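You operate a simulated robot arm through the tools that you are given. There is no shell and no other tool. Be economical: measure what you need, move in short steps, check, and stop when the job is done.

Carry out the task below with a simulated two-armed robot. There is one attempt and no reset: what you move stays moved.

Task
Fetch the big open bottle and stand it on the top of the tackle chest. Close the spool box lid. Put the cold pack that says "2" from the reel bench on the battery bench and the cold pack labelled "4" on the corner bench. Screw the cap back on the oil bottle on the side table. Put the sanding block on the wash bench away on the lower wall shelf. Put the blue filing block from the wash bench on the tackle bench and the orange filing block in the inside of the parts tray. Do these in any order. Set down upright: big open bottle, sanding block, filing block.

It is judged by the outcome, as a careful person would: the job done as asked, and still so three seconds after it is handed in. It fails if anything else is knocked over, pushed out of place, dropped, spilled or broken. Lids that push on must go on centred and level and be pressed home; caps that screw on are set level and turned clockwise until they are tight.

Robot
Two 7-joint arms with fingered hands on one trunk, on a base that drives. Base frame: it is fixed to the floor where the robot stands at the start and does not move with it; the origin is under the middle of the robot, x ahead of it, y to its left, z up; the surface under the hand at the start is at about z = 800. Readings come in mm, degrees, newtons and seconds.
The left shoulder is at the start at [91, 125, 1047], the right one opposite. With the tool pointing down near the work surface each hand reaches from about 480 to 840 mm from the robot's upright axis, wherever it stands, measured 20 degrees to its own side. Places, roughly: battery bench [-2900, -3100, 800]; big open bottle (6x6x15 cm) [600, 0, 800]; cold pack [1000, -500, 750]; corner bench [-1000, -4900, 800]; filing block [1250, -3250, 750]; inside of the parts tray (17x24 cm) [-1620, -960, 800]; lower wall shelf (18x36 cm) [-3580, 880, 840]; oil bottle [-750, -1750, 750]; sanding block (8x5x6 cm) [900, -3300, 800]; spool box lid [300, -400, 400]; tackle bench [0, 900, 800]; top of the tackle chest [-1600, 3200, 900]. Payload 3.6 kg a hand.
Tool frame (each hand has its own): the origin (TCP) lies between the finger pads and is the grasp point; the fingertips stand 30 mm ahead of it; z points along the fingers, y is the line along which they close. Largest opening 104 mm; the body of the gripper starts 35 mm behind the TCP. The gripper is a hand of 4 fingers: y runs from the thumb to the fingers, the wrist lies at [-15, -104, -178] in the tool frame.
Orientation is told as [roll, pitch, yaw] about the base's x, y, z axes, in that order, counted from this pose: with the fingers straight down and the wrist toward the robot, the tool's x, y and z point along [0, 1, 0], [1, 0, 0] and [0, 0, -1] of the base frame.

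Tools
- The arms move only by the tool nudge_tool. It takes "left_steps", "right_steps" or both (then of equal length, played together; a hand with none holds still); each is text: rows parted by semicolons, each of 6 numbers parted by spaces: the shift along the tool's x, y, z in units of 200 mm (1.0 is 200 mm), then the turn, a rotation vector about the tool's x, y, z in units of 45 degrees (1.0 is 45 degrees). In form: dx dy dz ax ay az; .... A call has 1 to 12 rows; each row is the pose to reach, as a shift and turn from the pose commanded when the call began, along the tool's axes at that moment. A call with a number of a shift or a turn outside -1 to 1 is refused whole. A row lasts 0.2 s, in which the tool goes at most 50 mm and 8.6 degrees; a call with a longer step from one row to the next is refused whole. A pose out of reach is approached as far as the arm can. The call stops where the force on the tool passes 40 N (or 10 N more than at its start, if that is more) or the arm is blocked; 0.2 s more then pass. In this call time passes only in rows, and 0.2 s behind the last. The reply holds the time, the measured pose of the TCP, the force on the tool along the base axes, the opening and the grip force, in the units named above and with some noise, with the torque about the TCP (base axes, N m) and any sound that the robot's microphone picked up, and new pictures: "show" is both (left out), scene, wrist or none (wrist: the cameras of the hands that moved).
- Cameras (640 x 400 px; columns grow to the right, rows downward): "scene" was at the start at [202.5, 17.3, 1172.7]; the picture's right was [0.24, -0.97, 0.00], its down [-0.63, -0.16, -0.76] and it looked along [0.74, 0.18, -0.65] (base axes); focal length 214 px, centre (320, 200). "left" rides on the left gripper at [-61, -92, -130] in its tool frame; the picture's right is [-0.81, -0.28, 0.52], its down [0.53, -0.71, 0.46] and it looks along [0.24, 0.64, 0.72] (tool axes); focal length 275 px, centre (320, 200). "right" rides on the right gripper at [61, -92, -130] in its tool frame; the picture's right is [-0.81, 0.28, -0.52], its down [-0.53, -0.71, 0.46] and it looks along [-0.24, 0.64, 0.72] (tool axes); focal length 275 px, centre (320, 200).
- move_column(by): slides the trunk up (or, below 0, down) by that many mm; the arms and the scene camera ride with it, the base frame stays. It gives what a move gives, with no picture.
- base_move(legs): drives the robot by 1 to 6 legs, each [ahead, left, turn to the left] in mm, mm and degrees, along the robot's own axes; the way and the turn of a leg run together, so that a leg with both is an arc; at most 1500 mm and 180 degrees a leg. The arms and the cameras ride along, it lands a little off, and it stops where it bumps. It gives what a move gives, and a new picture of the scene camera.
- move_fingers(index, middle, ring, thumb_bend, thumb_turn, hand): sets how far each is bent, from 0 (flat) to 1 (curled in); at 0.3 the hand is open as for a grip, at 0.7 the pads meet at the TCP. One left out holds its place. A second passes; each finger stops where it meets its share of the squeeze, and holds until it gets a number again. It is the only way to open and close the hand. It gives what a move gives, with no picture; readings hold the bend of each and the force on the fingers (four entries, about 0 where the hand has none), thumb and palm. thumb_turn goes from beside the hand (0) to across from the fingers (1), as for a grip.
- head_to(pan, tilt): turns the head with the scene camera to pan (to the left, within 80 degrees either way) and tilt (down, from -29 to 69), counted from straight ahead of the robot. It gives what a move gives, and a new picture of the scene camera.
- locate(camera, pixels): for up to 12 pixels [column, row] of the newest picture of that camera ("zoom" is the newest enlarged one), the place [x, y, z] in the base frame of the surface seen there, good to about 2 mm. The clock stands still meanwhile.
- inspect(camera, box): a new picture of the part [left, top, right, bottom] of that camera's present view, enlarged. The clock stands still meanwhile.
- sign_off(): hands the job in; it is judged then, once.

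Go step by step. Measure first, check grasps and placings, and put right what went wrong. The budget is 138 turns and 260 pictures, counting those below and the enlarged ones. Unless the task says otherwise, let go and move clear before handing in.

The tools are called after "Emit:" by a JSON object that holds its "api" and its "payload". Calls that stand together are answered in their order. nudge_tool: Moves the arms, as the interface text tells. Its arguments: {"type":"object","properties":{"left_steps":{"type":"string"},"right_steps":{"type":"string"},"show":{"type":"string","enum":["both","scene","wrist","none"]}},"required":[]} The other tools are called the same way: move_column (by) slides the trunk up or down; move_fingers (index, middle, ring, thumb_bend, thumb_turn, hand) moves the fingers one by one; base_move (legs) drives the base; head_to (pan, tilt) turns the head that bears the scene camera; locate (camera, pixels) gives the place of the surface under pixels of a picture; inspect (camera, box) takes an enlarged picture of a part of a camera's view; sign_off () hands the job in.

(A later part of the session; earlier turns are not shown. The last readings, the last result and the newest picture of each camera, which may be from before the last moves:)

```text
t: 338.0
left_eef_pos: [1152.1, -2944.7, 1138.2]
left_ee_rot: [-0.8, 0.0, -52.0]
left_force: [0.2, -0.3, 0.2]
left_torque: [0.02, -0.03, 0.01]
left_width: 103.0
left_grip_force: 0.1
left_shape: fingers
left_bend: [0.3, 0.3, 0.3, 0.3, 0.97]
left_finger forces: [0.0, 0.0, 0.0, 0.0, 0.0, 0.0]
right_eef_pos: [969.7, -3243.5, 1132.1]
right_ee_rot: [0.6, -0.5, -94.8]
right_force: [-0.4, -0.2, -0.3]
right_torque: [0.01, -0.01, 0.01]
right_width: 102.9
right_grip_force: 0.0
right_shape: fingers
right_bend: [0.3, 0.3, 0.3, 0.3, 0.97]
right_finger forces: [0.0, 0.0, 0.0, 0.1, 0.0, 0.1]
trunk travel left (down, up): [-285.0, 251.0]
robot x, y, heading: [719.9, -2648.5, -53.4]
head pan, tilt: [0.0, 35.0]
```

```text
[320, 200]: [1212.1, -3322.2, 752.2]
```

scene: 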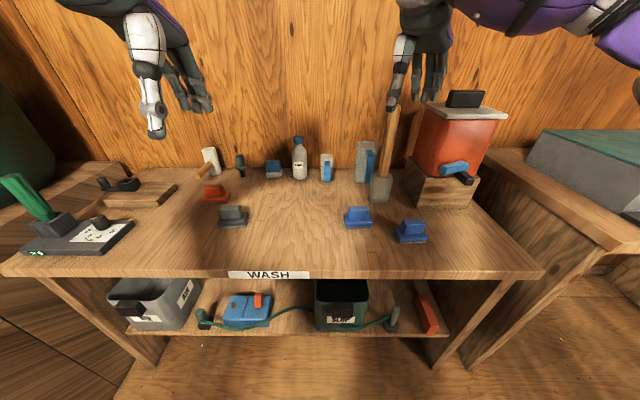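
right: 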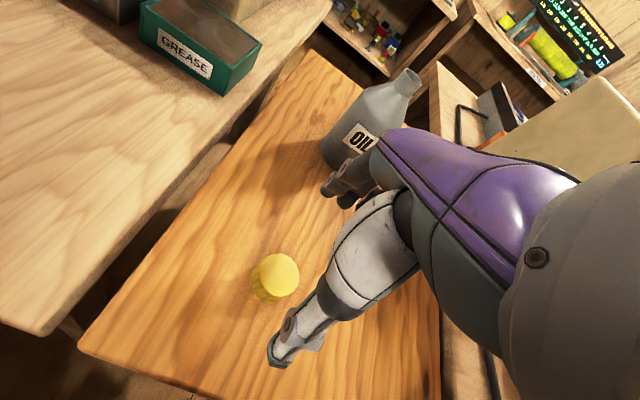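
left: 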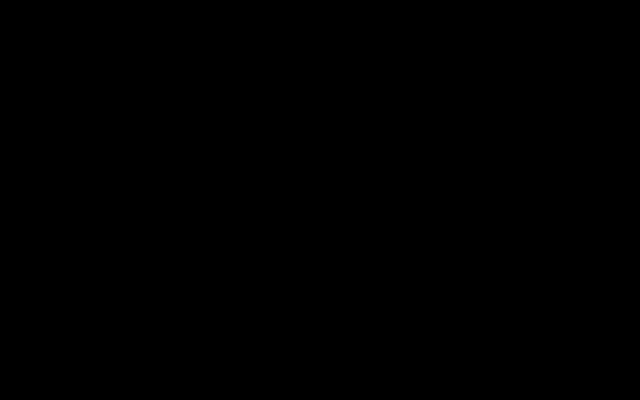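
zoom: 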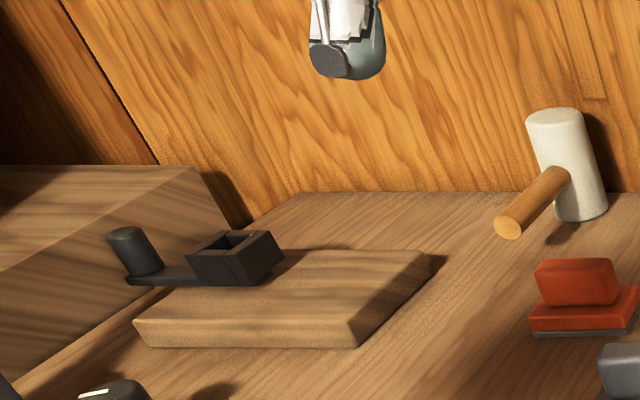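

Emit:
{"api": "inspect", "payload": {"camera": "scene", "box": [190, 170, 260, 230]}}

Emit:
{"api": "locate", "payload": {"camera": "zoom", "pixels": [[190, 160], [270, 160], [230, 130], [140, 290], [355, 285], [230, 265], [230, 115], [365, 240]]}}

Emit:
{"api": "inspect", "payload": {"camera": "scene", "box": [330, 190, 440, 260]}}

Emit:
{"api": "locate", "payload": {"camera": "zoom", "pixels": [[400, 200], [520, 200], [460, 180], [380, 285], [545, 290], [460, 270], [110, 125], [210, 125], [160, 100], [80, 205], [240, 210], [160, 190]]}}

```text
6.67 times, centred on (225, 200) of scene
```

zoom: 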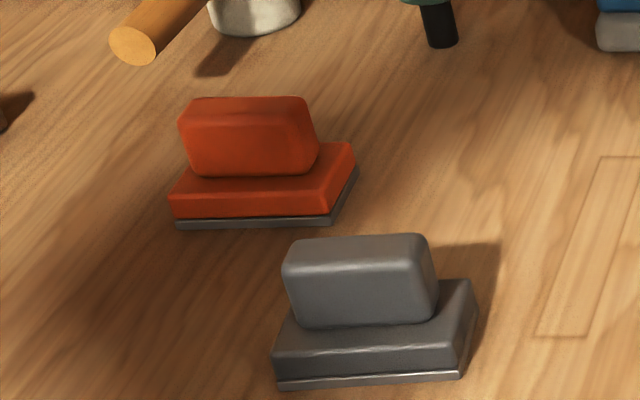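

```text
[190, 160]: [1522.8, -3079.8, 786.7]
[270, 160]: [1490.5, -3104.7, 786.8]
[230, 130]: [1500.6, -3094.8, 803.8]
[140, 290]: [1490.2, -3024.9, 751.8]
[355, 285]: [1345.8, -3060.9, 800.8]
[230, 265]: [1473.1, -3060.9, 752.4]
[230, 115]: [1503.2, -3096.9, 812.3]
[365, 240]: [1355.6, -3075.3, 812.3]
```

```text
5.71 times, centred on (385, 225) of scene
```

zoom: 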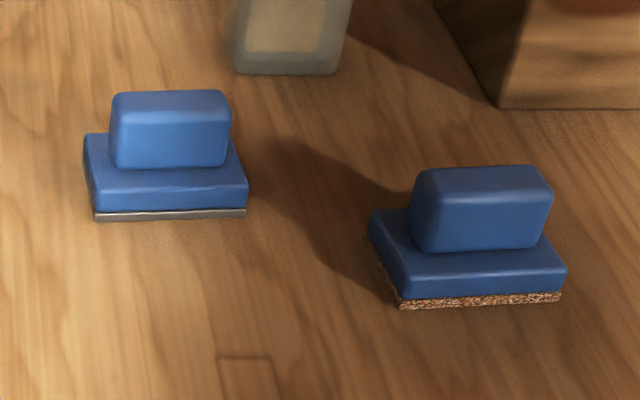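

```text
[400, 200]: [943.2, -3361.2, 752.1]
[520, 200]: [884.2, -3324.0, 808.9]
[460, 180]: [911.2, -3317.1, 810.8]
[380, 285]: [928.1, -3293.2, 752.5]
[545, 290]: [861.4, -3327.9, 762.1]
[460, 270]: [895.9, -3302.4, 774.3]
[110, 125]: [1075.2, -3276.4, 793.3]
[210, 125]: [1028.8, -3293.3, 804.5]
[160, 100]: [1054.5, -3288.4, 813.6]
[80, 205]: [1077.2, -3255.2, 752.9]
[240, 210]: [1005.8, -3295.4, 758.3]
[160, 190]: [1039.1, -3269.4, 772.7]
```

Orange is too far from here (913 mm), so first the sanding block with the right hand: centre about (908,-3322), grip top z 812. I bring the hand over it, yaw +42°.

Emit:
{"api": "nudge_tool", "payload": {"right_steps": "-0.046 0.07 0.12 0 0 -0.155; -0.092 0.14 0.25 0 0 -0.31; -0.138 0.21 0.38 0 0 -0.465; -0.184 0.28 0.52 0 0 -0.62; -0.23 0.35 0.66 0 0 -0.775; -0.276 0.42 0.8 0 0 -0.93", "show": "none"}}

Emit:
{"api": "nudge_tool", "payload": {"right_steps": "0 0 0.2 0 0 0; 0 0 0.4 0 0 0; 0 0 0.56 0 0 0", "show": "wrist"}}

Emit:
{"api": "inspect", "payload": {"camera": "scene", "box": [330, 160, 460, 260]}}

```text
t: 339.4
left_eef_pos: [1153.8, -2942.7, 1137.9]
left_ee_rot: [-0.9, 0.0, -51.9]
left_force: [-0.3, 0.7, 0.2]
left_torque: [0.01, 0.02, -0.01]
left_width: 103.2
left_grip_force: 0.0
left_shape: fingers
left_bend: [0.3, 0.3, 0.3, 0.3, 0.97]
left_finger forces: [0.0, 0.1, 0.0, 0.0, 0.0, 0.1]
right_eef_pos: [909.9, -3324.0, 971.8]
right_ee_rot: [0.1, -0.8, -52.9]
right_force: [0.2, 0.3, -0.2]
right_torque: [0.03, -0.02, -0.01]
right_width: 102.8
right_grip_force: 0.1
right_shape: fingers
right_bend: [0.3, 0.3, 0.3, 0.3, 0.97]
right_finger forces: [0.1, 0.0, 0.0, 0.0, 0.0, 0.1]
trunk travel left (down, up): [-285.0, 251.0]
robot x, y, heading: [721.3, -2650.5, -53.5]
head pan, tilt: [0.0, 35.0]
```

```text
t: 340.2
left_eef_pos: [1153.4, -2944.3, 1138.8]
left_ee_rot: [-0.9, -0.1, -52.0]
left_force: [-0.5, 0.1, -0.7]
left_torque: [0.0, 0.01, 0.01]
left_width: 102.7
left_grip_force: 0.2
left_shape: fingers
left_bend: [0.3, 0.3, 0.3, 0.3, 0.97]
left_finger forces: [0.0, 0.1, 0.0, 0.0, 0.0, 0.1]
right_eef_pos: [908.7, -3326.4, 860.3]
right_ee_rot: [0.1, -0.9, -53.0]
right_force: [0.7, -0.1, -0.3]
right_torque: [0.01, 0.02, 0.02]
right_width: 103.0
right_grip_force: 0.1
right_shape: fingers
right_bend: [0.3, 0.3, 0.3, 0.3, 0.97]
right_finger forces: [0.0, 0.1, 0.0, 0.1, 0.0, 0.0]
trunk travel left (down, up): [-285.0, 251.0]
robot x, y, heading: [719.0, -2648.8, -53.1]
head pan, tilt: [0.0, 35.0]
```

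right: 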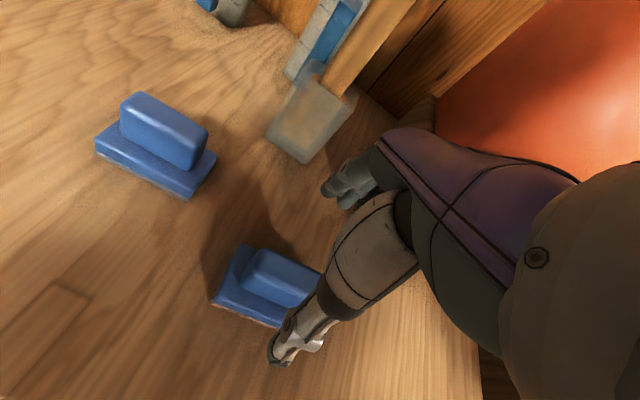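

```text
4.00 times, centred on (395, 210) of scene
```

zoom: 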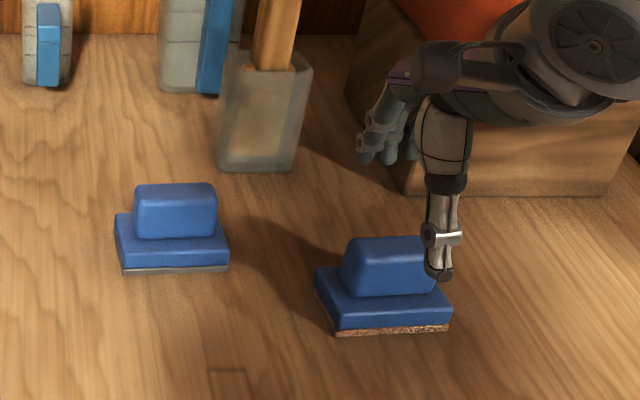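

The block is ~8 mm nearer the thumb than the tool axis; I shift, descend to z 808, close, lift, and look.

Emit:
{"api": "nudge_tool", "payload": {"right_steps": "0 -0.037 0.1 0 0 0; 0 -0.037 0.2 0 0 0; 0 -0.037 0.26 0 0 0", "show": "none"}}

Emit:
{"api": "move_fingers", "payload": {"hand": "right", "index": 0.8, "middle": 0.8, "ring": 0.8, "thumb_bend": 0.8}}

Emit:
{"api": "nudge_tool", "payload": {"right_steps": "0 0 -0.1 0 0 0; 0 0 -0.3 0 0 0; 0 0 -0.5 0 0 0; 0 0 -0.7 0 0 0; 0 0 -0.9 0 0 0", "show": "none"}}

Emit:
{"api": "inspect", "payload": {"camera": "scene", "box": [330, 120, 460, 220]}}

```text
t: 341.0
left_eef_pos: [1153.8, -2943.2, 1137.9]
left_ee_rot: [-0.9, 0.0, -52.0]
left_force: [0.1, 0.2, 0.3]
left_torque: [-0.01, -0.02, 0.01]
left_width: 103.0
left_grip_force: 0.0
left_shape: fingers
left_bend: [0.3, 0.3, 0.3, 0.3, 0.97]
left_finger forces: [0.0, 0.0, 0.0, 0.1, 0.0, 0.0]
right_eef_pos: [905.7, -3319.8, 807.9]
right_ee_rot: [0.1, -0.8, -53.1]
right_force: [1.4, 0.6, -0.2]
right_torque: [0.02, -0.04, -0.01]
right_width: 102.7
right_grip_force: 0.1
right_shape: fingers
right_bend: [0.3, 0.3, 0.3, 0.3, 0.97]
right_finger forces: [0.1, 0.0, 0.0, 0.0, 0.0, 0.1]
trunk travel left (down, up): [-285.0, 251.0]
robot x, y, heading: [718.4, -2648.2, -53.4]
head pan, tilt: [0.0, 35.0]
```

```text
t: 342.0
left_eef_pos: [1153.5, -2942.6, 1138.8]
left_ee_rot: [-1.0, 0.0, -52.0]
left_force: [-0.1, 0.3, 0.3]
left_torque: [-0.01, -0.01, 0.0]
left_width: 103.0
left_grip_force: 0.1
left_shape: fingers
left_bend: [0.3, 0.3, 0.3, 0.3, 0.97]
left_finger forces: [0.0, 0.1, 0.1, 0.0, 0.0, 0.0]
right_eef_pos: [905.1, -3320.5, 808.2]
right_ee_rot: [0.1, -0.8, -53.0]
right_force: [-0.1, -0.7, 0.7]
right_torque: [0.0, 0.03, 0.0]
right_width: 21.0
right_grip_force: 25.2
right_shape: fingers
right_bend: [0.73, 0.77, 0.79, 0.62, 0.91]
right_finger forces: [9.9, 10.8, 4.9, 0.0, 25.1, 0.0]
trunk travel left (down, up): [-285.0, 251.0]
robot x, y, heading: [720.9, -2651.1, -53.3]
head pan, tilt: [0.0, 35.0]
```

```text
t: 343.2
left_eef_pos: [1153.2, -2943.3, 1137.8]
left_ee_rot: [-1.0, 0.0, -52.0]
left_force: [-0.4, -0.7, 0.6]
left_torque: [-0.03, 0.02, 0.0]
left_width: 102.7
left_grip_force: 0.1
left_shape: fingers
left_bend: [0.3, 0.3, 0.3, 0.3, 0.97]
left_finger forces: [0.0, 0.1, 0.0, 0.1, 0.0, 0.0]
right_eef_pos: [905.4, -3317.3, 989.0]
right_ee_rot: [0.1, -0.7, -53.0]
right_force: [0.1, -0.7, -1.0]
right_torque: [-0.05, -0.02, 0.0]
right_width: 21.1
right_grip_force: 24.0
right_shape: fingers
right_bend: [0.73, 0.77, 0.79, 0.62, 0.91]
right_finger forces: [10.4, 9.6, 4.1, 0.1, 24.1, 0.0]
trunk travel left (down, up): [-285.0, 251.0]
robot x, y, heading: [721.9, -2646.9, -53.5]
head pan, tilt: [0.0, 35.0]
```

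```text
4.00 times, centred on (395, 170) of scene
```

zoom: 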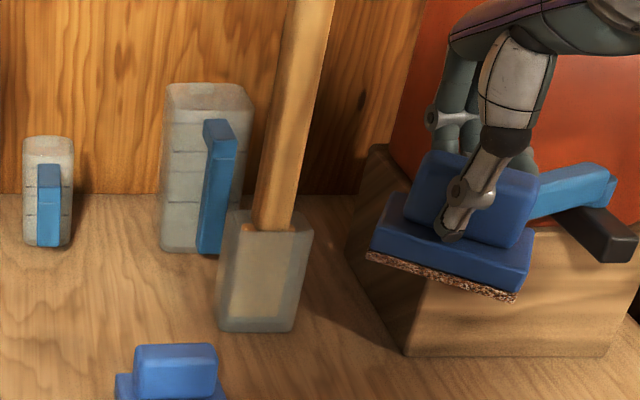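

Sanding block held. Now I shift the base so the left hand can take the orange block at (1512,-3103).

Emit:
{"api": "base_move", "payload": {"legs": [[146, 164, 0]]}}

Emit:
{"api": "nudge_tool", "payload": {"left_steps": "0.02 0.15 0.1 0 0 0; 0.04 0.3 0.2 0 0 0; 0.06 0.45 0.3 0 0 0; 0.08 0.6 0.4 0 0 0; 0.1 0.75 0.5 0 0 0; 0.13 0.9 0.6 0 0 0; 0.14 0.97 0.8 0 0 0; 0.14 0.97 1 0 0 0", "show": "wrist"}}

Emit:
{"api": "inspect", "payload": {"camera": "scene", "box": [180, 130, 310, 230]}}

```text
t: 345.2
left_eef_pos: [1371.4, -2958.1, 1138.5]
left_ee_rot: [-0.9, 0.0, -52.0]
left_force: [-0.2, -0.4, 0.9]
left_torque: [0.02, 0.06, -0.01]
left_width: 102.9
left_grip_force: 0.0
left_shape: fingers
left_bend: [0.3, 0.3, 0.3, 0.3, 0.97]
left_finger forces: [0.1, 0.1, 0.1, 0.0, 0.0, 0.0]
right_eef_pos: [1123.4, -3334.2, 987.4]
right_ee_rot: [0.1, -0.9, -53.0]
right_force: [-0.9, -0.4, -2.2]
right_torque: [0.01, 0.05, 0.0]
right_width: 21.4
right_grip_force: 24.1
right_shape: fingers
right_bend: [0.73, 0.77, 0.79, 0.62, 0.91]
right_finger forces: [10.5, 9.6, 4.0, 0.0, 24.1, 0.0]
trunk travel left (down, up): [-285.0, 251.0]
robot x, y, heading: [937.7, -2668.8, -53.4]
head pan, tilt: [0.0, 35.0]
```

scene: 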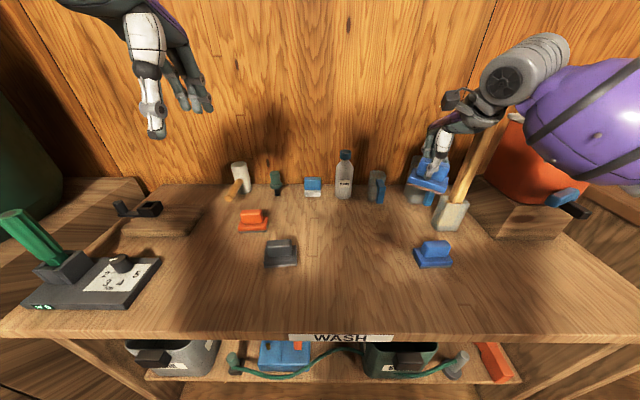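

```text
t: 347.1
left_eef_pos: [1508.2, -3096.0, 939.4]
left_ee_rot: [-0.9, -0.2, -52.0]
left_force: [-0.2, 0.8, 1.0]
left_torque: [-0.01, 0.02, -0.01]
left_width: 102.9
left_grip_force: 0.1
left_shape: fingers
left_bend: [0.3, 0.3, 0.3, 0.3, 0.97]
left_finger forces: [0.0, 0.1, 0.0, 0.0, 0.0, 0.1]
right_eef_pos: [1123.3, -3333.2, 987.6]
right_ee_rot: [0.1, -0.9, -53.0]
right_force: [0.6, 0.2, -1.7]
right_torque: [0.0, 0.0, -0.03]
right_width: 21.3
right_grip_force: 24.0
right_shape: fingers
right_bend: [0.73, 0.77, 0.79, 0.62, 0.91]
right_finger forces: [10.4, 9.6, 4.0, 0.0, 24.0, 0.0]
trunk travel left (down, up): [-285.0, 251.0]
robot x, y, heading: [936.9, -2665.7, -53.6]
head pan, tilt: [0.0, 35.0]
```

left: 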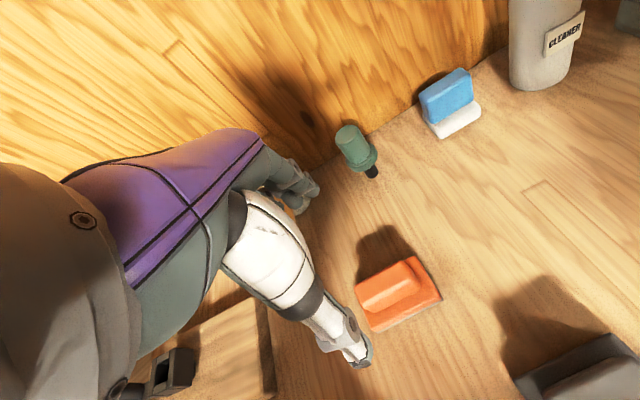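

```text
4.00 times, centred on (245, 180) of scene
```

zoom: 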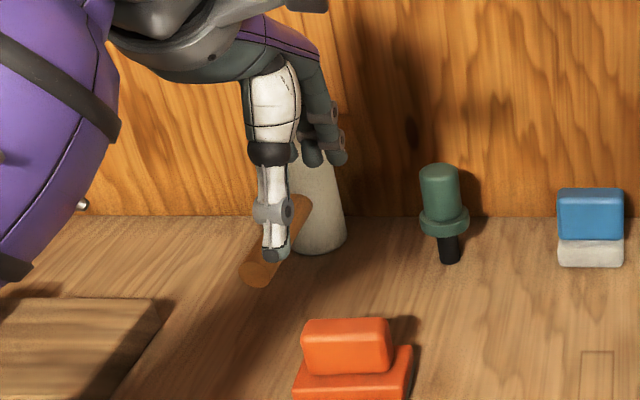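

Emit:
{"api": "locate", "payload": {"camera": "zoom", "pixels": [[258, 275], [320, 245], [345, 330], [310, 350], [385, 350], [345, 355]]}}

```text
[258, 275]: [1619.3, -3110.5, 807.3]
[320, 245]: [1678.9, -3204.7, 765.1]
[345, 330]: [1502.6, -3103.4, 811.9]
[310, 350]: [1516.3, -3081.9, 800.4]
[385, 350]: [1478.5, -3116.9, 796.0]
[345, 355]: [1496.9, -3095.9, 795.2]
```

Orange grip centre about (1504,-3105); the mallet handle is clear. I shift, descend to z 808, close and lift.

Emit:
{"api": "nudge_tool", "payload": {"left_steps": "-0.043 0.023 0.15 0 0 0; -0.043 0.023 0.35 0 0 0; -0.043 0.023 0.5 0 0 0; -0.043 0.023 0.6 0 0 0; -0.043 0.023 0.655 0 0 0", "show": "none"}}

Emit:
{"api": "move_fingers", "payload": {"hand": "left", "index": 0.8, "middle": 0.8, "ring": 0.8, "thumb_bend": 0.8}}

Emit:
{"api": "nudge_tool", "payload": {"left_steps": "0 0 -0.1 0 0 0; 0 0 -0.3 0 0 0; 0 0 -0.5 0 0 0; 0 0 -0.7 0 0 0; 0 0 -0.9 0 0 0; 0 -0.2 -1 0 0 0; 0 -0.4 -1 0 0 0", "show": "scene"}}

```text
t: 348.2
left_eef_pos: [1504.5, -3106.3, 806.4]
left_ee_rot: [-0.9, 0.0, -51.9]
left_force: [1.0, 0.0, 0.4]
left_torque: [-0.02, 0.01, 0.01]
left_width: 103.0
left_grip_force: 0.1
left_shape: fingers
left_bend: [0.3, 0.3, 0.3, 0.3, 0.97]
left_finger forces: [0.0, 0.0, 0.0, 0.1, 0.0, 0.1]
right_eef_pos: [1122.6, -3333.5, 988.1]
right_ee_rot: [0.2, -0.8, -53.0]
right_force: [-0.3, -0.2, -1.1]
right_torque: [0.01, -0.02, 0.03]
right_width: 21.3
right_grip_force: 23.6
right_shape: fingers
right_bend: [0.73, 0.77, 0.79, 0.62, 0.91]
right_finger forces: [10.4, 9.7, 4.0, 0.0, 24.0, 0.1]
trunk travel left (down, up): [-285.0, 251.0]
robot x, y, heading: [936.3, -2665.8, -53.4]
head pan, tilt: [0.0, 35.0]
```

```text
t: 349.2
left_eef_pos: [1503.9, -3106.4, 807.3]
left_ee_rot: [-0.9, -0.1, -51.9]
left_force: [1.1, 0.1, 0.0]
left_torque: [0.11, -0.05, -0.03]
left_width: 21.5
left_grip_force: 24.6
left_shape: fingers
left_bend: [0.73, 0.77, 0.79, 0.62, 0.91]
left_finger forces: [9.6, 10.4, 5.0, 0.0, 24.6, 0.1]
right_eef_pos: [1123.0, -3334.1, 987.9]
right_ee_rot: [0.1, -0.8, -52.9]
right_force: [0.1, -0.2, -1.2]
right_torque: [-0.01, -0.01, 0.03]
right_width: 21.0
right_grip_force: 24.0
right_shape: fingers
right_bend: [0.73, 0.77, 0.79, 0.62, 0.91]
right_finger forces: [10.4, 9.5, 4.0, 0.0, 23.9, 0.0]
trunk travel left (down, up): [-285.0, 251.0]
robot x, y, heading: [939.3, -2664.5, -53.5]
head pan, tilt: [0.0, 35.0]
```

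```text
t: 350.9
left_eef_pos: [1458.8, -3039.1, 1008.5]
left_ee_rot: [-1.0, 0.0, -52.0]
left_force: [0.0, 0.1, -2.3]
left_torque: [-0.05, -0.03, -0.01]
left_width: 21.8
left_grip_force: 23.6
left_shape: fingers
left_bend: [0.73, 0.78, 0.79, 0.62, 0.91]
left_finger forces: [10.2, 9.6, 3.9, 0.1, 23.6, 0.1]
right_eef_pos: [1123.9, -3333.4, 988.9]
right_ee_rot: [0.0, -0.8, -53.0]
right_force: [-0.2, 0.2, -1.8]
right_torque: [-0.03, 0.0, -0.01]
right_width: 20.9
right_grip_force: 24.3
right_shape: fingers
right_bend: [0.73, 0.78, 0.79, 0.62, 0.91]
right_finger forces: [10.4, 9.6, 4.0, 0.1, 24.0, 0.1]
trunk travel left (down, up): [-285.0, 251.0]
robot x, y, heading: [939.2, -2666.7, -53.6]
head pan, tilt: [0.0, 35.0]
```

scene: 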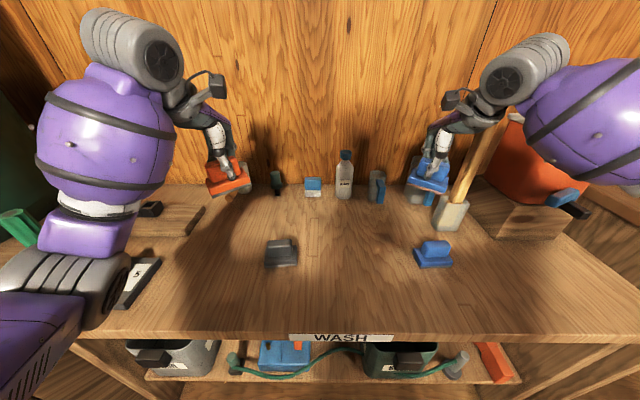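

Both blocks are held. I drive to the parts tray (about (-1620,-960)) around the south of the island, ending at heading 36°.

Emit:
{"api": "base_move", "payload": {"legs": [[-359, -405, 0], [10, -878, 0], [-1072, -775, 0], [0, 0, 89.5], [333, 1315, 0]]}}

Emit:
{"api": "head_to", "payload": {"pan": 0, "tilt": 40}}

```text
t: 384.5
left_eef_pos: [-1736.4, -1012.9, 1007.0]
left_ee_rot: [-0.9, 0.0, 39.1]
left_force: [-0.7, 0.2, -1.9]
left_torque: [0.05, -0.02, -0.01]
left_width: 20.9
left_grip_force: 22.2
left_shape: fingers
left_bend: [0.73, 0.78, 0.79, 0.62, 0.91]
left_finger forces: [9.9, 9.1, 3.2, 0.1, 22.0, 0.0]
right_eef_pos: [-1434.9, -1341.6, 989.5]
right_ee_rot: [0.0, -0.8, 38.1]
right_force: [-0.4, -0.1, -0.9]
right_torque: [0.01, -0.03, -0.03]
right_width: 21.0
right_grip_force: 22.1
right_shape: fingers
right_bend: [0.73, 0.78, 0.79, 0.62, 0.91]
right_finger forces: [10.3, 8.8, 3.4, 0.1, 22.5, 0.0]
trunk travel left (down, up): [-285.0, 251.0]
robot x, y, heading: [-2098.0, -1537.0, 37.9]
head pan, tilt: [0.0, 35.0]
```

scene: 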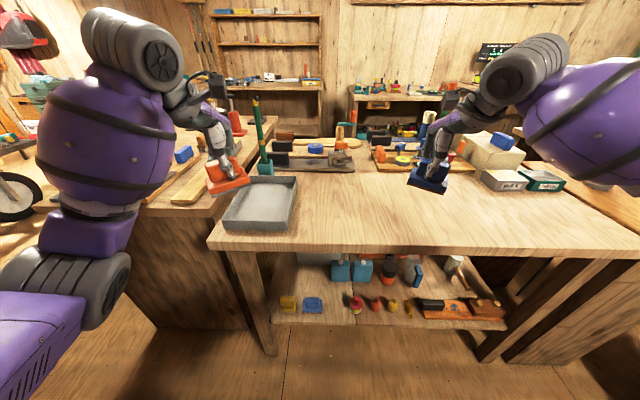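

```text
t: 385.2
left_eef_pos: [-1735.4, -1011.6, 1007.1]
left_ee_rot: [-1.0, 0.0, 39.2]
left_force: [0.0, -0.8, -1.6]
left_torque: [0.02, -0.01, 0.01]
left_width: 21.0
left_grip_force: 21.9
left_shape: fingers
left_bend: [0.73, 0.78, 0.79, 0.62, 0.91]
left_finger forces: [9.9, 9.0, 3.1, 0.1, 22.1, 0.1]
right_eef_pos: [-1435.8, -1341.6, 987.8]
right_ee_rot: [0.1, -0.7, 38.1]
right_force: [-0.5, 0.8, -0.9]
right_torque: [-0.01, -0.04, -0.02]
right_width: 20.6
right_grip_force: 22.5
right_shape: fingers
right_bend: [0.73, 0.78, 0.79, 0.62, 0.91]
right_finger forces: [10.2, 8.8, 3.3, 0.0, 22.5, 0.0]
trunk travel left (down, up): [-285.0, 251.0]
robot x, y, heading: [-2105.8, -1538.3, 37.6]
head pan, tilt: [0.0, 40.0]
```

scene: 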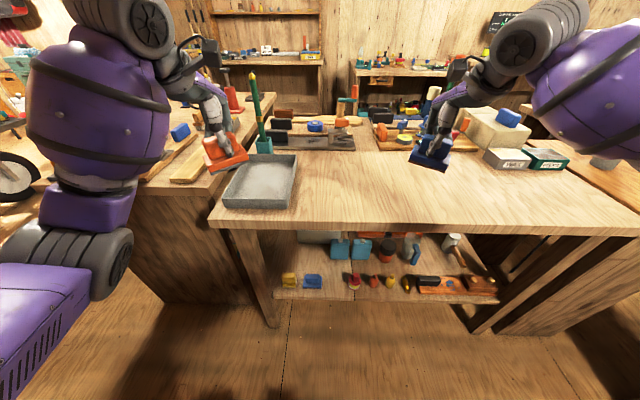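

The grey tray is at (262,182). I measure its floor and walls.

Emit:
{"api": "locate", "payload": {"camera": "scene", "pixels": [[262, 182], [225, 203], [290, 205], [297, 158], [240, 158], [262, 195], [270, 168], [265, 145], [255, 90], [258, 187]]}}

```text
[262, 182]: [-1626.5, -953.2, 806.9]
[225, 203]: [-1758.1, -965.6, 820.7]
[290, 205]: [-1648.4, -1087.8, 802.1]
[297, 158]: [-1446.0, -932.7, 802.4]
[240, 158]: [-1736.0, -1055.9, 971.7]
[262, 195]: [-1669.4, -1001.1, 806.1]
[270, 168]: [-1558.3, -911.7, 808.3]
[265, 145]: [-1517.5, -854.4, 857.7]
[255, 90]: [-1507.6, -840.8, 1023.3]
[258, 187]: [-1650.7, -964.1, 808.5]
```

Tray floor z 807, centre about (-1625,-962). I carry the orange block over it and lower.

Emit:
{"api": "nudge_tool", "payload": {"left_steps": "-0.04 0.14 0 0 0 0; -0.08 0.28 0.05 0 0 0; -0.12 0.42 0.12 0 0 0; -0.157 0.564 0.22 0 0 0; -0.157 0.564 0.4 0 0 0; -0.157 0.564 0.56 0 0 0; -0.157 0.564 0.67 0 0 0", "show": "none"}}

Emit:
{"api": "inspect", "payload": {"camera": "scene", "box": [200, 110, 340, 220]}}

Emit:
{"api": "nudge_tool", "payload": {"left_steps": "0 0 0.015 0 0 0; 0 0 0.03 0 0 0; 0 0 0.045 0 0 0; 0 0 0.06 0 0 0", "show": "none"}}

```text
t: 386.8
left_eef_pos: [-1627.0, -969.2, 873.0]
left_ee_rot: [-0.9, 0.0, 39.1]
left_force: [0.0, -0.1, -1.5]
left_torque: [0.02, -0.01, 0.02]
left_width: 21.1
left_grip_force: 22.0
left_shape: fingers
left_bend: [0.73, 0.78, 0.79, 0.62, 0.91]
left_finger forces: [9.8, 9.1, 3.1, 0.0, 22.0, 0.0]
right_eef_pos: [-1434.7, -1341.6, 988.4]
right_ee_rot: [0.1, -0.7, 38.1]
right_force: [-0.8, -0.1, -2.0]
right_torque: [-0.01, -0.02, 0.01]
right_width: 20.7
right_grip_force: 22.7
right_shape: fingers
right_bend: [0.73, 0.78, 0.79, 0.62, 0.91]
right_finger forces: [10.2, 8.8, 3.3, 0.1, 22.6, 0.0]
trunk travel left (down, up): [-285.0, 251.0]
robot x, y, heading: [-2101.7, -1535.7, 37.9]
head pan, tilt: [0.0, 40.0]
```

```text
3.64 times, centred on (270, 165) of scene
```

zoom: 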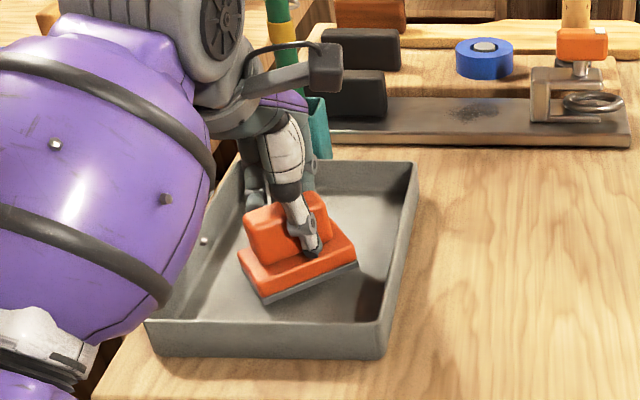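

```text
t: 387.8
left_eef_pos: [-1626.1, -967.3, 863.1]
left_ee_rot: [-1.0, -0.2, 39.1]
left_force: [1.0, 0.0, 2.6]
left_torque: [-0.09, 0.17, 0.02]
left_width: 20.8
left_grip_force: 22.9
left_shape: fingers
left_bend: [0.73, 0.78, 0.79, 0.62, 0.91]
left_finger forces: [9.3, 9.7, 4.2, 0.0, 22.5, 0.1]
right_eef_pos: [-1435.6, -1340.6, 988.7]
right_ee_rot: [0.1, -0.8, 38.1]
right_force: [0.0, 1.4, -1.3]
right_torque: [-0.01, 0.0, 0.0]
right_width: 20.9
right_grip_force: 22.9
right_shape: fingers
right_bend: [0.73, 0.78, 0.79, 0.62, 0.91]
right_finger forces: [10.2, 8.8, 3.4, 0.0, 22.6, 0.0]
trunk travel left (down, up): [-285.0, 251.0]
robot x, y, heading: [-2098.6, -1535.7, 37.7]
head pan, tilt: [0.0, 40.0]
```

Touchdown. I release, lift the left hand, back off, and turn toward the wall shelf to look.

Emit:
{"api": "move_fingers", "payload": {"hand": "left", "index": 0.3, "middle": 0.3, "ring": 0.3, "thumb_bend": 0.3}}

Emit:
{"api": "nudge_tool", "payload": {"left_steps": "0 0 -0.15 0 0 0; 0 0 -0.35 0 0 0; 0 0 -0.55 0 0 0; 0 0 -0.75 0 0 0; 0 0 -0.95 0 0 0", "show": "none"}}

Emit:
{"api": "inspect", "payload": {"camera": "scene", "box": [200, 110, 340, 220]}}

Emit:
{"api": "base_move", "payload": {"legs": [[-400, 0, 0], [0, 0, 85]]}}

Emit:
{"api": "head_to", "payload": {"pan": 15, "tilt": 20}}

```text
t: 388.8
left_eef_pos: [-1626.1, -968.2, 861.0]
left_ee_rot: [-0.9, -0.1, 39.2]
left_force: [0.3, 0.6, -0.4]
left_torque: [0.0, -0.01, 0.0]
left_width: 102.8
left_grip_force: 0.0
left_shape: fingers
left_bend: [0.3, 0.3, 0.3, 0.3, 0.97]
left_finger forces: [0.1, 0.1, 0.1, 0.1, 0.0, 0.1]
right_eef_pos: [-1435.3, -1341.6, 988.1]
right_ee_rot: [0.0, -0.7, 38.1]
right_force: [0.1, -0.1, -1.5]
right_torque: [0.04, 0.0, 0.0]
right_width: 20.7
right_grip_force: 22.1
right_shape: fingers
right_bend: [0.73, 0.78, 0.79, 0.62, 0.91]
right_finger forces: [10.1, 8.8, 3.3, 0.0, 22.6, 0.0]
trunk travel left (down, up): [-285.0, 251.0]
robot x, y, heading: [-2102.6, -1537.5, 37.6]
head pan, tilt: [0.0, 40.0]
```

```text
t: 390.0
left_eef_pos: [-1627.4, -967.3, 1051.5]
left_ee_rot: [-0.8, 0.0, 39.0]
left_force: [0.9, 0.0, 0.1]
left_torque: [0.0, 0.0, 0.0]
left_width: 102.6
left_grip_force: 0.0
left_shape: fingers
left_bend: [0.3, 0.3, 0.3, 0.3, 0.97]
left_finger forces: [0.0, 0.0, 0.0, 0.0, 0.0, 0.0]
right_eef_pos: [-1435.2, -1341.2, 988.2]
right_ee_rot: [0.1, -0.8, 38.0]
right_force: [-0.8, 0.6, -1.4]
right_torque: [0.0, -0.01, 0.02]
right_width: 20.6
right_grip_force: 22.3
right_shape: fingers
right_bend: [0.73, 0.78, 0.79, 0.62, 0.91]
right_finger forces: [10.2, 8.7, 3.4, 0.0, 22.6, 0.0]
trunk travel left (down, up): [-285.0, 251.0]
robot x, y, heading: [-2100.1, -1538.3, 37.7]
head pan, tilt: [0.0, 40.0]
```

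```text
3.64 times, centred on (270, 165) of scene
```

zoom: 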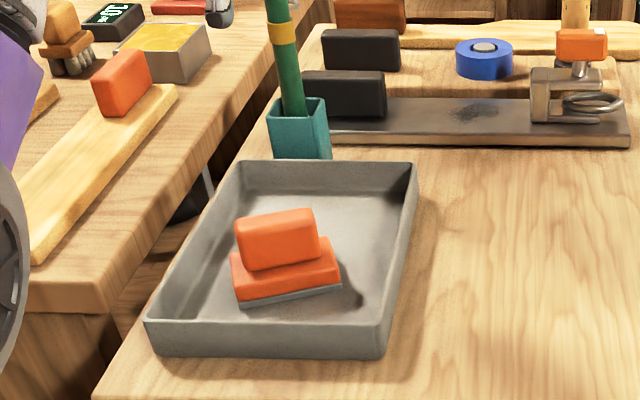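

```text
t: 396.1
left_eef_pos: [-2947.2, -1264.1, 1052.4]
left_ee_rot: [-0.9, -0.1, 123.8]
left_force: [0.0, 0.1, 0.0]
left_torque: [-0.05, -0.06, -0.03]
left_width: 102.7
left_grip_force: 0.1
left_shape: fingers
left_bend: [0.3, 0.3, 0.3, 0.3, 0.97]
left_finger forces: [0.0, 0.0, 0.1, 0.1, 0.0, 0.0]
right_eef_pos: [-2556.4, -1107.1, 986.9]
right_ee_rot: [0.0, -0.8, 122.9]
right_force: [0.1, -0.5, -1.5]
right_torque: [-0.02, 0.0, 0.02]
right_width: 20.3
right_grip_force: 21.2
right_shape: fingers
right_bend: [0.73, 0.78, 0.79, 0.62, 0.91]
right_finger forces: [9.8, 8.6, 3.1, 0.1, 21.6, 0.0]
trunk travel left (down, up): [-285.0, 251.0]
robot x, y, heading: [-2423.8, -1789.1, 122.6]
head pan, tilt: [0.0, 40.0]
```

scene: 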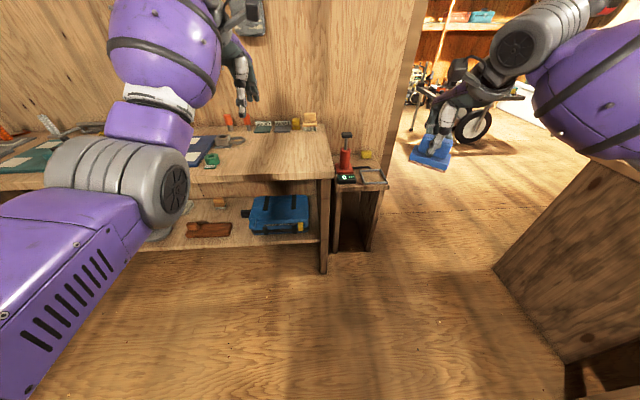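

```text
t: 396.9
left_eef_pos: [-2948.2, -1263.6, 1051.8]
left_ee_rot: [-1.0, -0.1, 123.8]
left_force: [0.0, -0.2, -0.3]
left_torque: [-0.01, -0.02, 0.02]
left_width: 102.8
left_grip_force: 0.1
left_shape: fingers
left_bend: [0.3, 0.3, 0.3, 0.3, 0.97]
left_finger forces: [0.0, 0.0, 0.0, 0.0, 0.0, 0.0]
right_eef_pos: [-2555.8, -1106.4, 988.1]
right_ee_rot: [0.0, -0.8, 122.8]
right_force: [0.9, 0.3, -1.0]
right_torque: [-0.01, 0.0, 0.0]
right_width: 20.2
right_grip_force: 21.5
right_shape: fingers
right_bend: [0.73, 0.78, 0.79, 0.62, 0.91]
right_finger forces: [9.8, 8.5, 3.0, 0.1, 21.5, 0.0]
trunk travel left (down, up): [-285.0, 251.0]
robot x, y, heading: [-2422.2, -1785.6, 122.4]
head pan, tilt: [15.0, 20.0]
```

scene: 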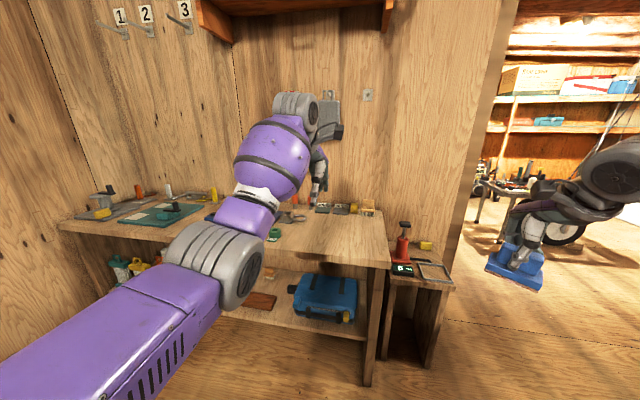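

The orange block stands in the tray. The wall shelf lies through the gap right of the stool; I raise the trunk for clearance and drive through to about (-2580,200), then look.

Emit:
{"api": "move_column", "payload": {"by": 150}}

Emit:
{"api": "base_move", "payload": {"legs": [[398, -628, 0], [0, 0, -12.4], [1350, 0, 0], [0, 0, 45]]}}

Emit:
{"api": "head_to", "payload": {"pan": 10, "tilt": 25}}

```text
t: 398.7
left_eef_pos: [-2947.5, -1263.2, 1200.1]
left_ee_rot: [-0.9, 0.0, 123.8]
left_force: [0.9, -0.4, -0.1]
left_torque: [0.0, -0.04, -0.01]
left_width: 102.4
left_grip_force: 0.0
left_shape: fingers
left_bend: [0.3, 0.3, 0.3, 0.3, 0.97]
left_finger forces: [0.1, 0.1, 0.0, 0.1, 0.1, 0.0]
right_eef_pos: [-2556.6, -1106.8, 1137.1]
right_ee_rot: [0.1, -0.7, 122.8]
right_force: [0.0, -0.1, -2.7]
right_torque: [-0.01, -0.01, 0.04]
right_width: 20.2
right_grip_force: 21.6
right_shape: fingers
right_bend: [0.73, 0.78, 0.79, 0.62, 0.91]
right_finger forces: [9.9, 8.6, 3.1, 0.0, 21.7, 0.1]
trunk travel left (down, up): [-435.0, 101.0]
robot x, y, heading: [-2421.1, -1784.5, 122.3]
head pan, tilt: [15.0, 20.0]
```

```text
t: 413.8
left_eef_pos: [-3279.7, 276.8, 1201.9]
left_ee_rot: [-0.7, 0.0, 157.0]
left_force: [1.6, 0.9, -0.6]
left_torque: [0.04, -0.05, -0.08]
left_width: 102.6
left_grip_force: 0.9
left_shape: fingers
left_bend: [0.3, 0.3, 0.31, 0.3, 0.97]
left_finger forces: [0.0, 0.0, 2.5, 0.1, 0.0, 0.0]
right_eef_pos: [-3039.5, 623.5, 1138.6]
right_ee_rot: [0.1, -0.7, 156.1]
right_force: [-0.5, -0.4, -1.7]
right_torque: [0.01, 0.0, 0.02]
right_width: 20.0
right_grip_force: 21.0
right_shape: fingers
right_bend: [0.73, 0.78, 0.79, 0.62, 0.91]
right_finger forces: [9.8, 8.6, 3.0, 0.0, 21.2, 0.0]
trunk travel left (down, up): [-435.0, 101.0]
robot x, y, heading: [-2552.6, 127.3, 155.5]
head pan, tilt: [15.0, 20.0]
```

scene: 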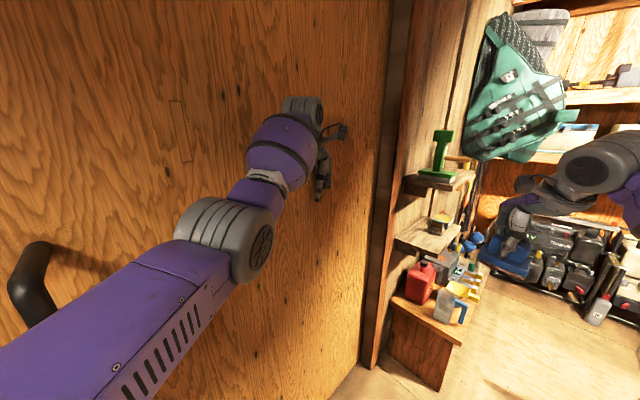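

```text
t: 414.4
left_eef_pos: [-3280.2, 276.6, 1201.8]
left_ee_rot: [-0.9, 0.0, 157.0]
left_force: [1.6, -0.1, -0.8]
left_torque: [0.02, -0.05, -0.09]
left_width: 102.7
left_grip_force: 1.1
left_shape: fingers
left_bend: [0.3, 0.3, 0.31, 0.3, 0.97]
left_finger forces: [0.1, 0.0, 1.9, 0.0, 0.0, 0.0]
right_eef_pos: [-3039.4, 623.2, 1137.2]
right_ee_rot: [0.1, -0.8, 156.1]
right_force: [0.6, 0.4, -1.9]
right_torque: [0.02, 0.02, 0.01]
right_width: 20.2
right_grip_force: 21.0
right_shape: fingers
right_bend: [0.73, 0.78, 0.79, 0.62, 0.91]
right_finger forces: [9.7, 8.4, 2.8, 0.0, 21.2, 0.0]
trunk travel left (down, up): [-435.0, 101.0]
robot x, y, heading: [-2550.4, 130.9, 155.5]
head pan, tilt: [10.0, 25.0]
```

scene: 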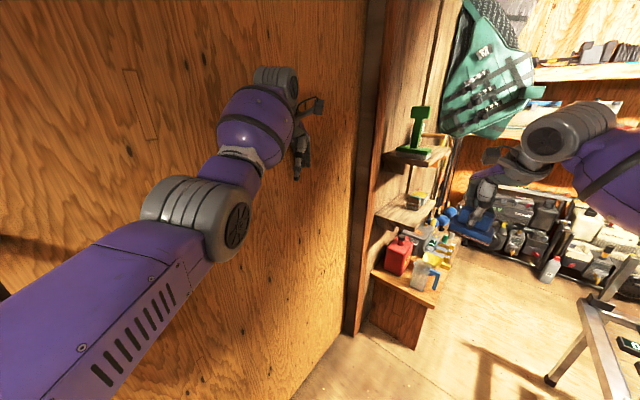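

The left fingertips just graze the door ahead. The wall shelves are at (420,155), (405,215); I measure them and back off 250 mm.

Emit:
{"api": "locate", "payload": {"camera": "scene", "pixels": [[395, 213], [415, 213], [380, 210], [405, 225], [425, 200], [415, 192], [425, 158], [400, 155], [415, 285], [400, 250], [445, 150], [375, 280]]}}

Emit:
{"api": "base_move", "payload": {"legs": [[-300, -250, 0]]}}

Emit:
{"api": "inspect", "payload": {"camera": "scene", "box": [300, 100, 480, 300]}}

```text
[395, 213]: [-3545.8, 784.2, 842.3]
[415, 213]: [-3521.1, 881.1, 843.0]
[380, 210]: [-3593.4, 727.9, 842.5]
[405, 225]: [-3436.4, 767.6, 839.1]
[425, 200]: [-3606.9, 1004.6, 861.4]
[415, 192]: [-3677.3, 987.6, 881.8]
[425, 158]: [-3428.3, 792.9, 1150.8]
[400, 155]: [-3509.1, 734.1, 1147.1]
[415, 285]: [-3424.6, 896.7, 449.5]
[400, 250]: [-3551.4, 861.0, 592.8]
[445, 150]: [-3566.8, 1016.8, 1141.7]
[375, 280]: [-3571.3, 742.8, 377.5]
```

```text
t: 417.2
left_eef_pos: [-2905.3, 380.2, 1200.5]
left_ee_rot: [-0.9, 0.0, 157.2]
left_force: [0.5, -0.6, 0.1]
left_torque: [0.04, -0.01, 0.0]
left_width: 102.8
left_grip_force: 0.1
left_shape: fingers
left_bend: [0.3, 0.3, 0.3, 0.3, 0.97]
left_finger forces: [0.0, 0.0, 0.0, 0.0, 0.0, 0.1]
right_eef_pos: [-2664.7, 727.1, 1137.7]
right_ee_rot: [0.1, -0.8, 156.2]
right_force: [0.0, -0.7, -1.0]
right_torque: [0.03, 0.0, 0.0]
right_width: 20.2
right_grip_force: 21.2
right_shape: fingers
right_bend: [0.73, 0.78, 0.79, 0.62, 0.91]
right_finger forces: [9.7, 8.5, 2.9, 0.0, 21.1, 0.1]
trunk travel left (down, up): [-435.0, 101.0]
robot x, y, heading: [-2178.7, 235.9, 156.0]
head pan, tilt: [10.0, 25.0]
```

scene: 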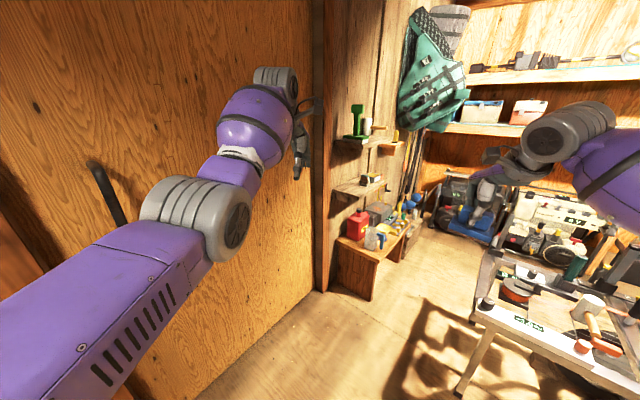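

```text
2.00 times, centred on (390, 200) of scene
```

zoom: 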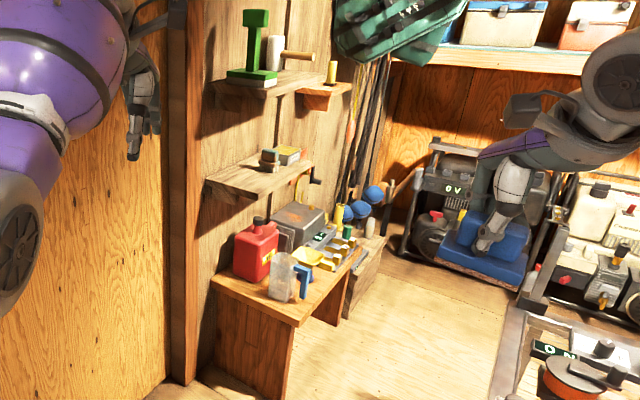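

Shelf top z 842, clear at its left half; the upper shelf is at 1147, so I must enter low. Target P ≈ (-3511,841). I retract the left hand, turn to heading 194.5°, drive to a staging point, and lower the trunk.

Emit:
{"api": "nudge_tool", "payload": {"left_steps": "0 -0.2 0 0 0 0; 0 -0.4 0 0 0 0; 0 -0.6 0 0 0 0; 0 -0.8 0 0 0 0; 0 -1 0 0 0 0", "show": "none"}}

Emit:
{"api": "base_move", "payload": {"legs": [[0, 0, 38.5], [309, -668, 0]]}}

Emit:
{"api": "move_column", "payload": {"by": -205}}

Emit:
{"api": "head_to", "payload": {"pan": -15, "tilt": 25}}

```text
t: 418.4
left_eef_pos: [-2718.9, 302.3, 1200.4]
left_ee_rot: [-1.0, 0.1, 157.2]
left_force: [0.6, 0.3, 0.0]
left_torque: [-0.01, 0.03, 0.0]
left_width: 102.9
left_grip_force: 0.2
left_shape: fingers
left_bend: [0.3, 0.3, 0.3, 0.3, 0.98]
left_finger forces: [0.1, 0.0, 0.0, 0.0, 0.1, 0.0]
right_eef_pos: [-2664.9, 725.6, 1138.5]
right_ee_rot: [0.0, -0.8, 156.2]
right_force: [-0.4, -0.6, -1.1]
right_torque: [0.04, 0.02, -0.01]
right_width: 20.0
right_grip_force: 21.1
right_shape: fingers
right_bend: [0.73, 0.78, 0.79, 0.62, 0.91]
right_finger forces: [9.7, 8.6, 3.0, 0.0, 21.2, 0.1]
trunk travel left (down, up): [-435.0, 101.0]
robot x, y, heading: [-2174.9, 234.2, 155.9]
head pan, tilt: [10.0, 25.0]
```

```text
t: 426.5
left_eef_pos: [-3104.4, 535.9, 1201.1]
left_ee_rot: [-0.9, 0.1, -165.1]
left_force: [-0.2, 0.6, -0.5]
left_torque: [0.01, -0.02, 0.0]
left_width: 103.0
left_grip_force: 0.0
left_shape: fingers
left_bend: [0.3, 0.3, 0.3, 0.3, 0.98]
left_finger forces: [0.0, 0.1, 0.1, 0.0, 0.0, 0.0]
right_eef_pos: [-3319.4, 905.0, 1137.1]
right_ee_rot: [0.1, -0.8, -166.1]
right_force: [1.0, 0.3, -1.9]
right_torque: [0.0, 0.02, 0.02]
right_width: 19.8
right_grip_force: 20.6
right_shape: fingers
right_bend: [0.73, 0.78, 0.79, 0.63, 0.91]
right_finger forces: [9.7, 8.4, 2.7, 0.0, 20.8, 0.1]
trunk travel left (down, up): [-435.0, 101.0]
robot x, y, heading: [-2632.8, 813.4, -166.5]
head pan, tilt: [10.0, 25.0]
```

scene: 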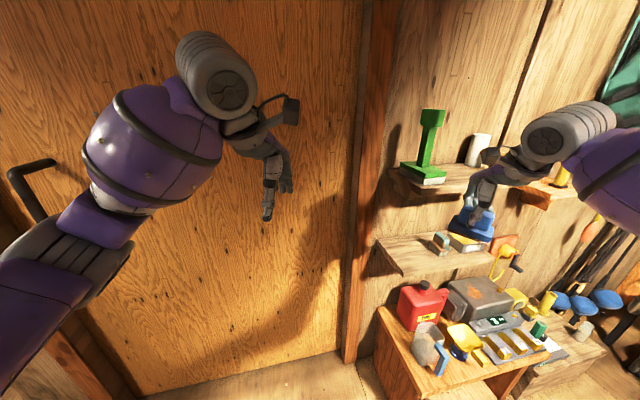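

```text
t: 428.7
left_eef_pos: [-3104.3, 536.0, 996.2]
left_ee_rot: [-0.8, 0.0, -165.1]
left_force: [0.5, -0.2, 0.1]
left_torque: [-0.02, -0.02, 0.01]
left_width: 103.0
left_grip_force: 0.1
left_shape: fingers
left_bend: [0.3, 0.3, 0.3, 0.3, 0.98]
left_finger forces: [0.1, 0.0, 0.1, 0.0, 0.1, 0.1]
right_eef_pos: [-3319.6, 905.4, 933.4]
right_ee_rot: [0.0, -0.8, -166.2]
right_force: [0.5, -0.4, -2.0]
right_torque: [0.0, -0.02, -0.02]
right_width: 19.9
right_grip_force: 20.2
right_shape: fingers
right_bend: [0.73, 0.78, 0.79, 0.63, 0.91]
right_finger forces: [9.5, 8.3, 2.8, 0.0, 20.8, 0.0]
trunk travel left (down, up): [-230.0, 306.0]
robot x, y, heading: [-2630.6, 813.7, -166.4]
head pan, tilt: [10.0, 25.0]
```

```text
t: 429.6
left_eef_pos: [-3104.1, 535.9, 996.1]
left_ee_rot: [-1.0, 0.1, -165.1]
left_force: [-0.3, 0.0, -0.1]
left_torque: [0.02, -0.01, 0.0]
left_width: 103.1
left_grip_force: 0.0
left_shape: fingers
left_bend: [0.3, 0.3, 0.3, 0.3, 0.98]
left_finger forces: [0.0, 0.0, 0.0, 0.0, 0.0, 0.0]
right_eef_pos: [-3318.9, 905.6, 933.6]
right_ee_rot: [0.0, -0.7, -166.0]
right_force: [0.8, 0.5, -1.0]
right_torque: [0.0, 0.01, 0.0]
right_width: 20.1
right_grip_force: 21.0
right_shape: fingers
right_bend: [0.73, 0.78, 0.79, 0.63, 0.91]
right_finger forces: [9.6, 8.4, 2.6, 0.0, 20.9, 0.0]
trunk travel left (down, up): [-230.0, 306.0]
robot x, y, heading: [-2634.2, 815.1, -166.6]
head pan, tilt: [-15.0, 25.0]
```

scene: 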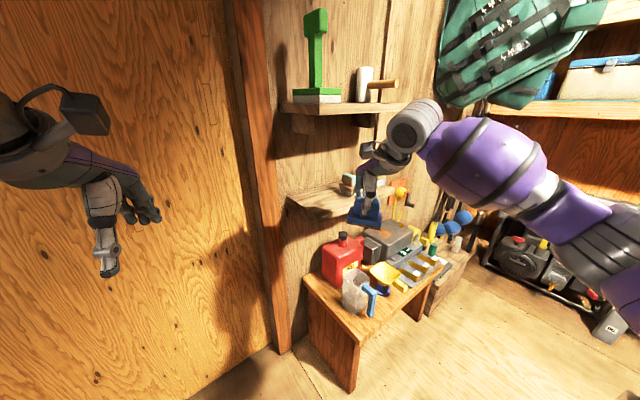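

The hand is at shelf height outside. I measure the shelf's edges once more.

Emit:
{"api": "locate", "payload": {"camera": "scene", "pixels": [[290, 199], [315, 202], [330, 195], [330, 212], [350, 205], [340, 185], [290, 106], [355, 110], [300, 125], [345, 184], [325, 218]]}}

Emit:
{"api": "inspect", "payload": {"camera": "scene", "box": [260, 80, 420, 240]}}

```text
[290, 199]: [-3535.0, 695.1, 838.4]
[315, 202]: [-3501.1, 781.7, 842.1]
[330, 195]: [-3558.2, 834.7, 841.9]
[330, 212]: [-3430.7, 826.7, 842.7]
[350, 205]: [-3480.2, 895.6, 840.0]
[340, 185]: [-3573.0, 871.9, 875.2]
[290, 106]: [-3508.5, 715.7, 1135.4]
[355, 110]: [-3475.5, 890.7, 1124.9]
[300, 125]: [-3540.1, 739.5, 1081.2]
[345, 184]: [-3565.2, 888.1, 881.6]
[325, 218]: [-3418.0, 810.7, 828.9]
```

```text
2.50 times, centred on (340, 160) of scene
```

zoom: 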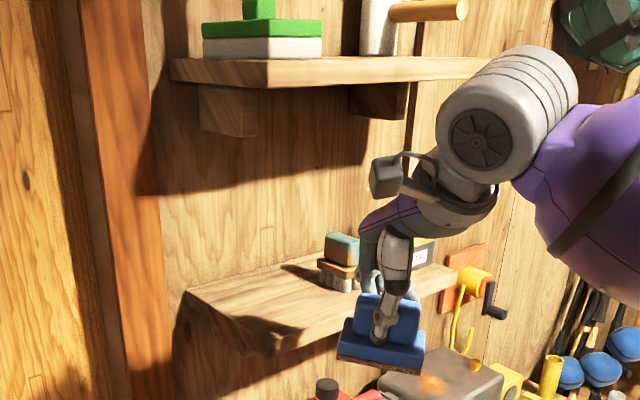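

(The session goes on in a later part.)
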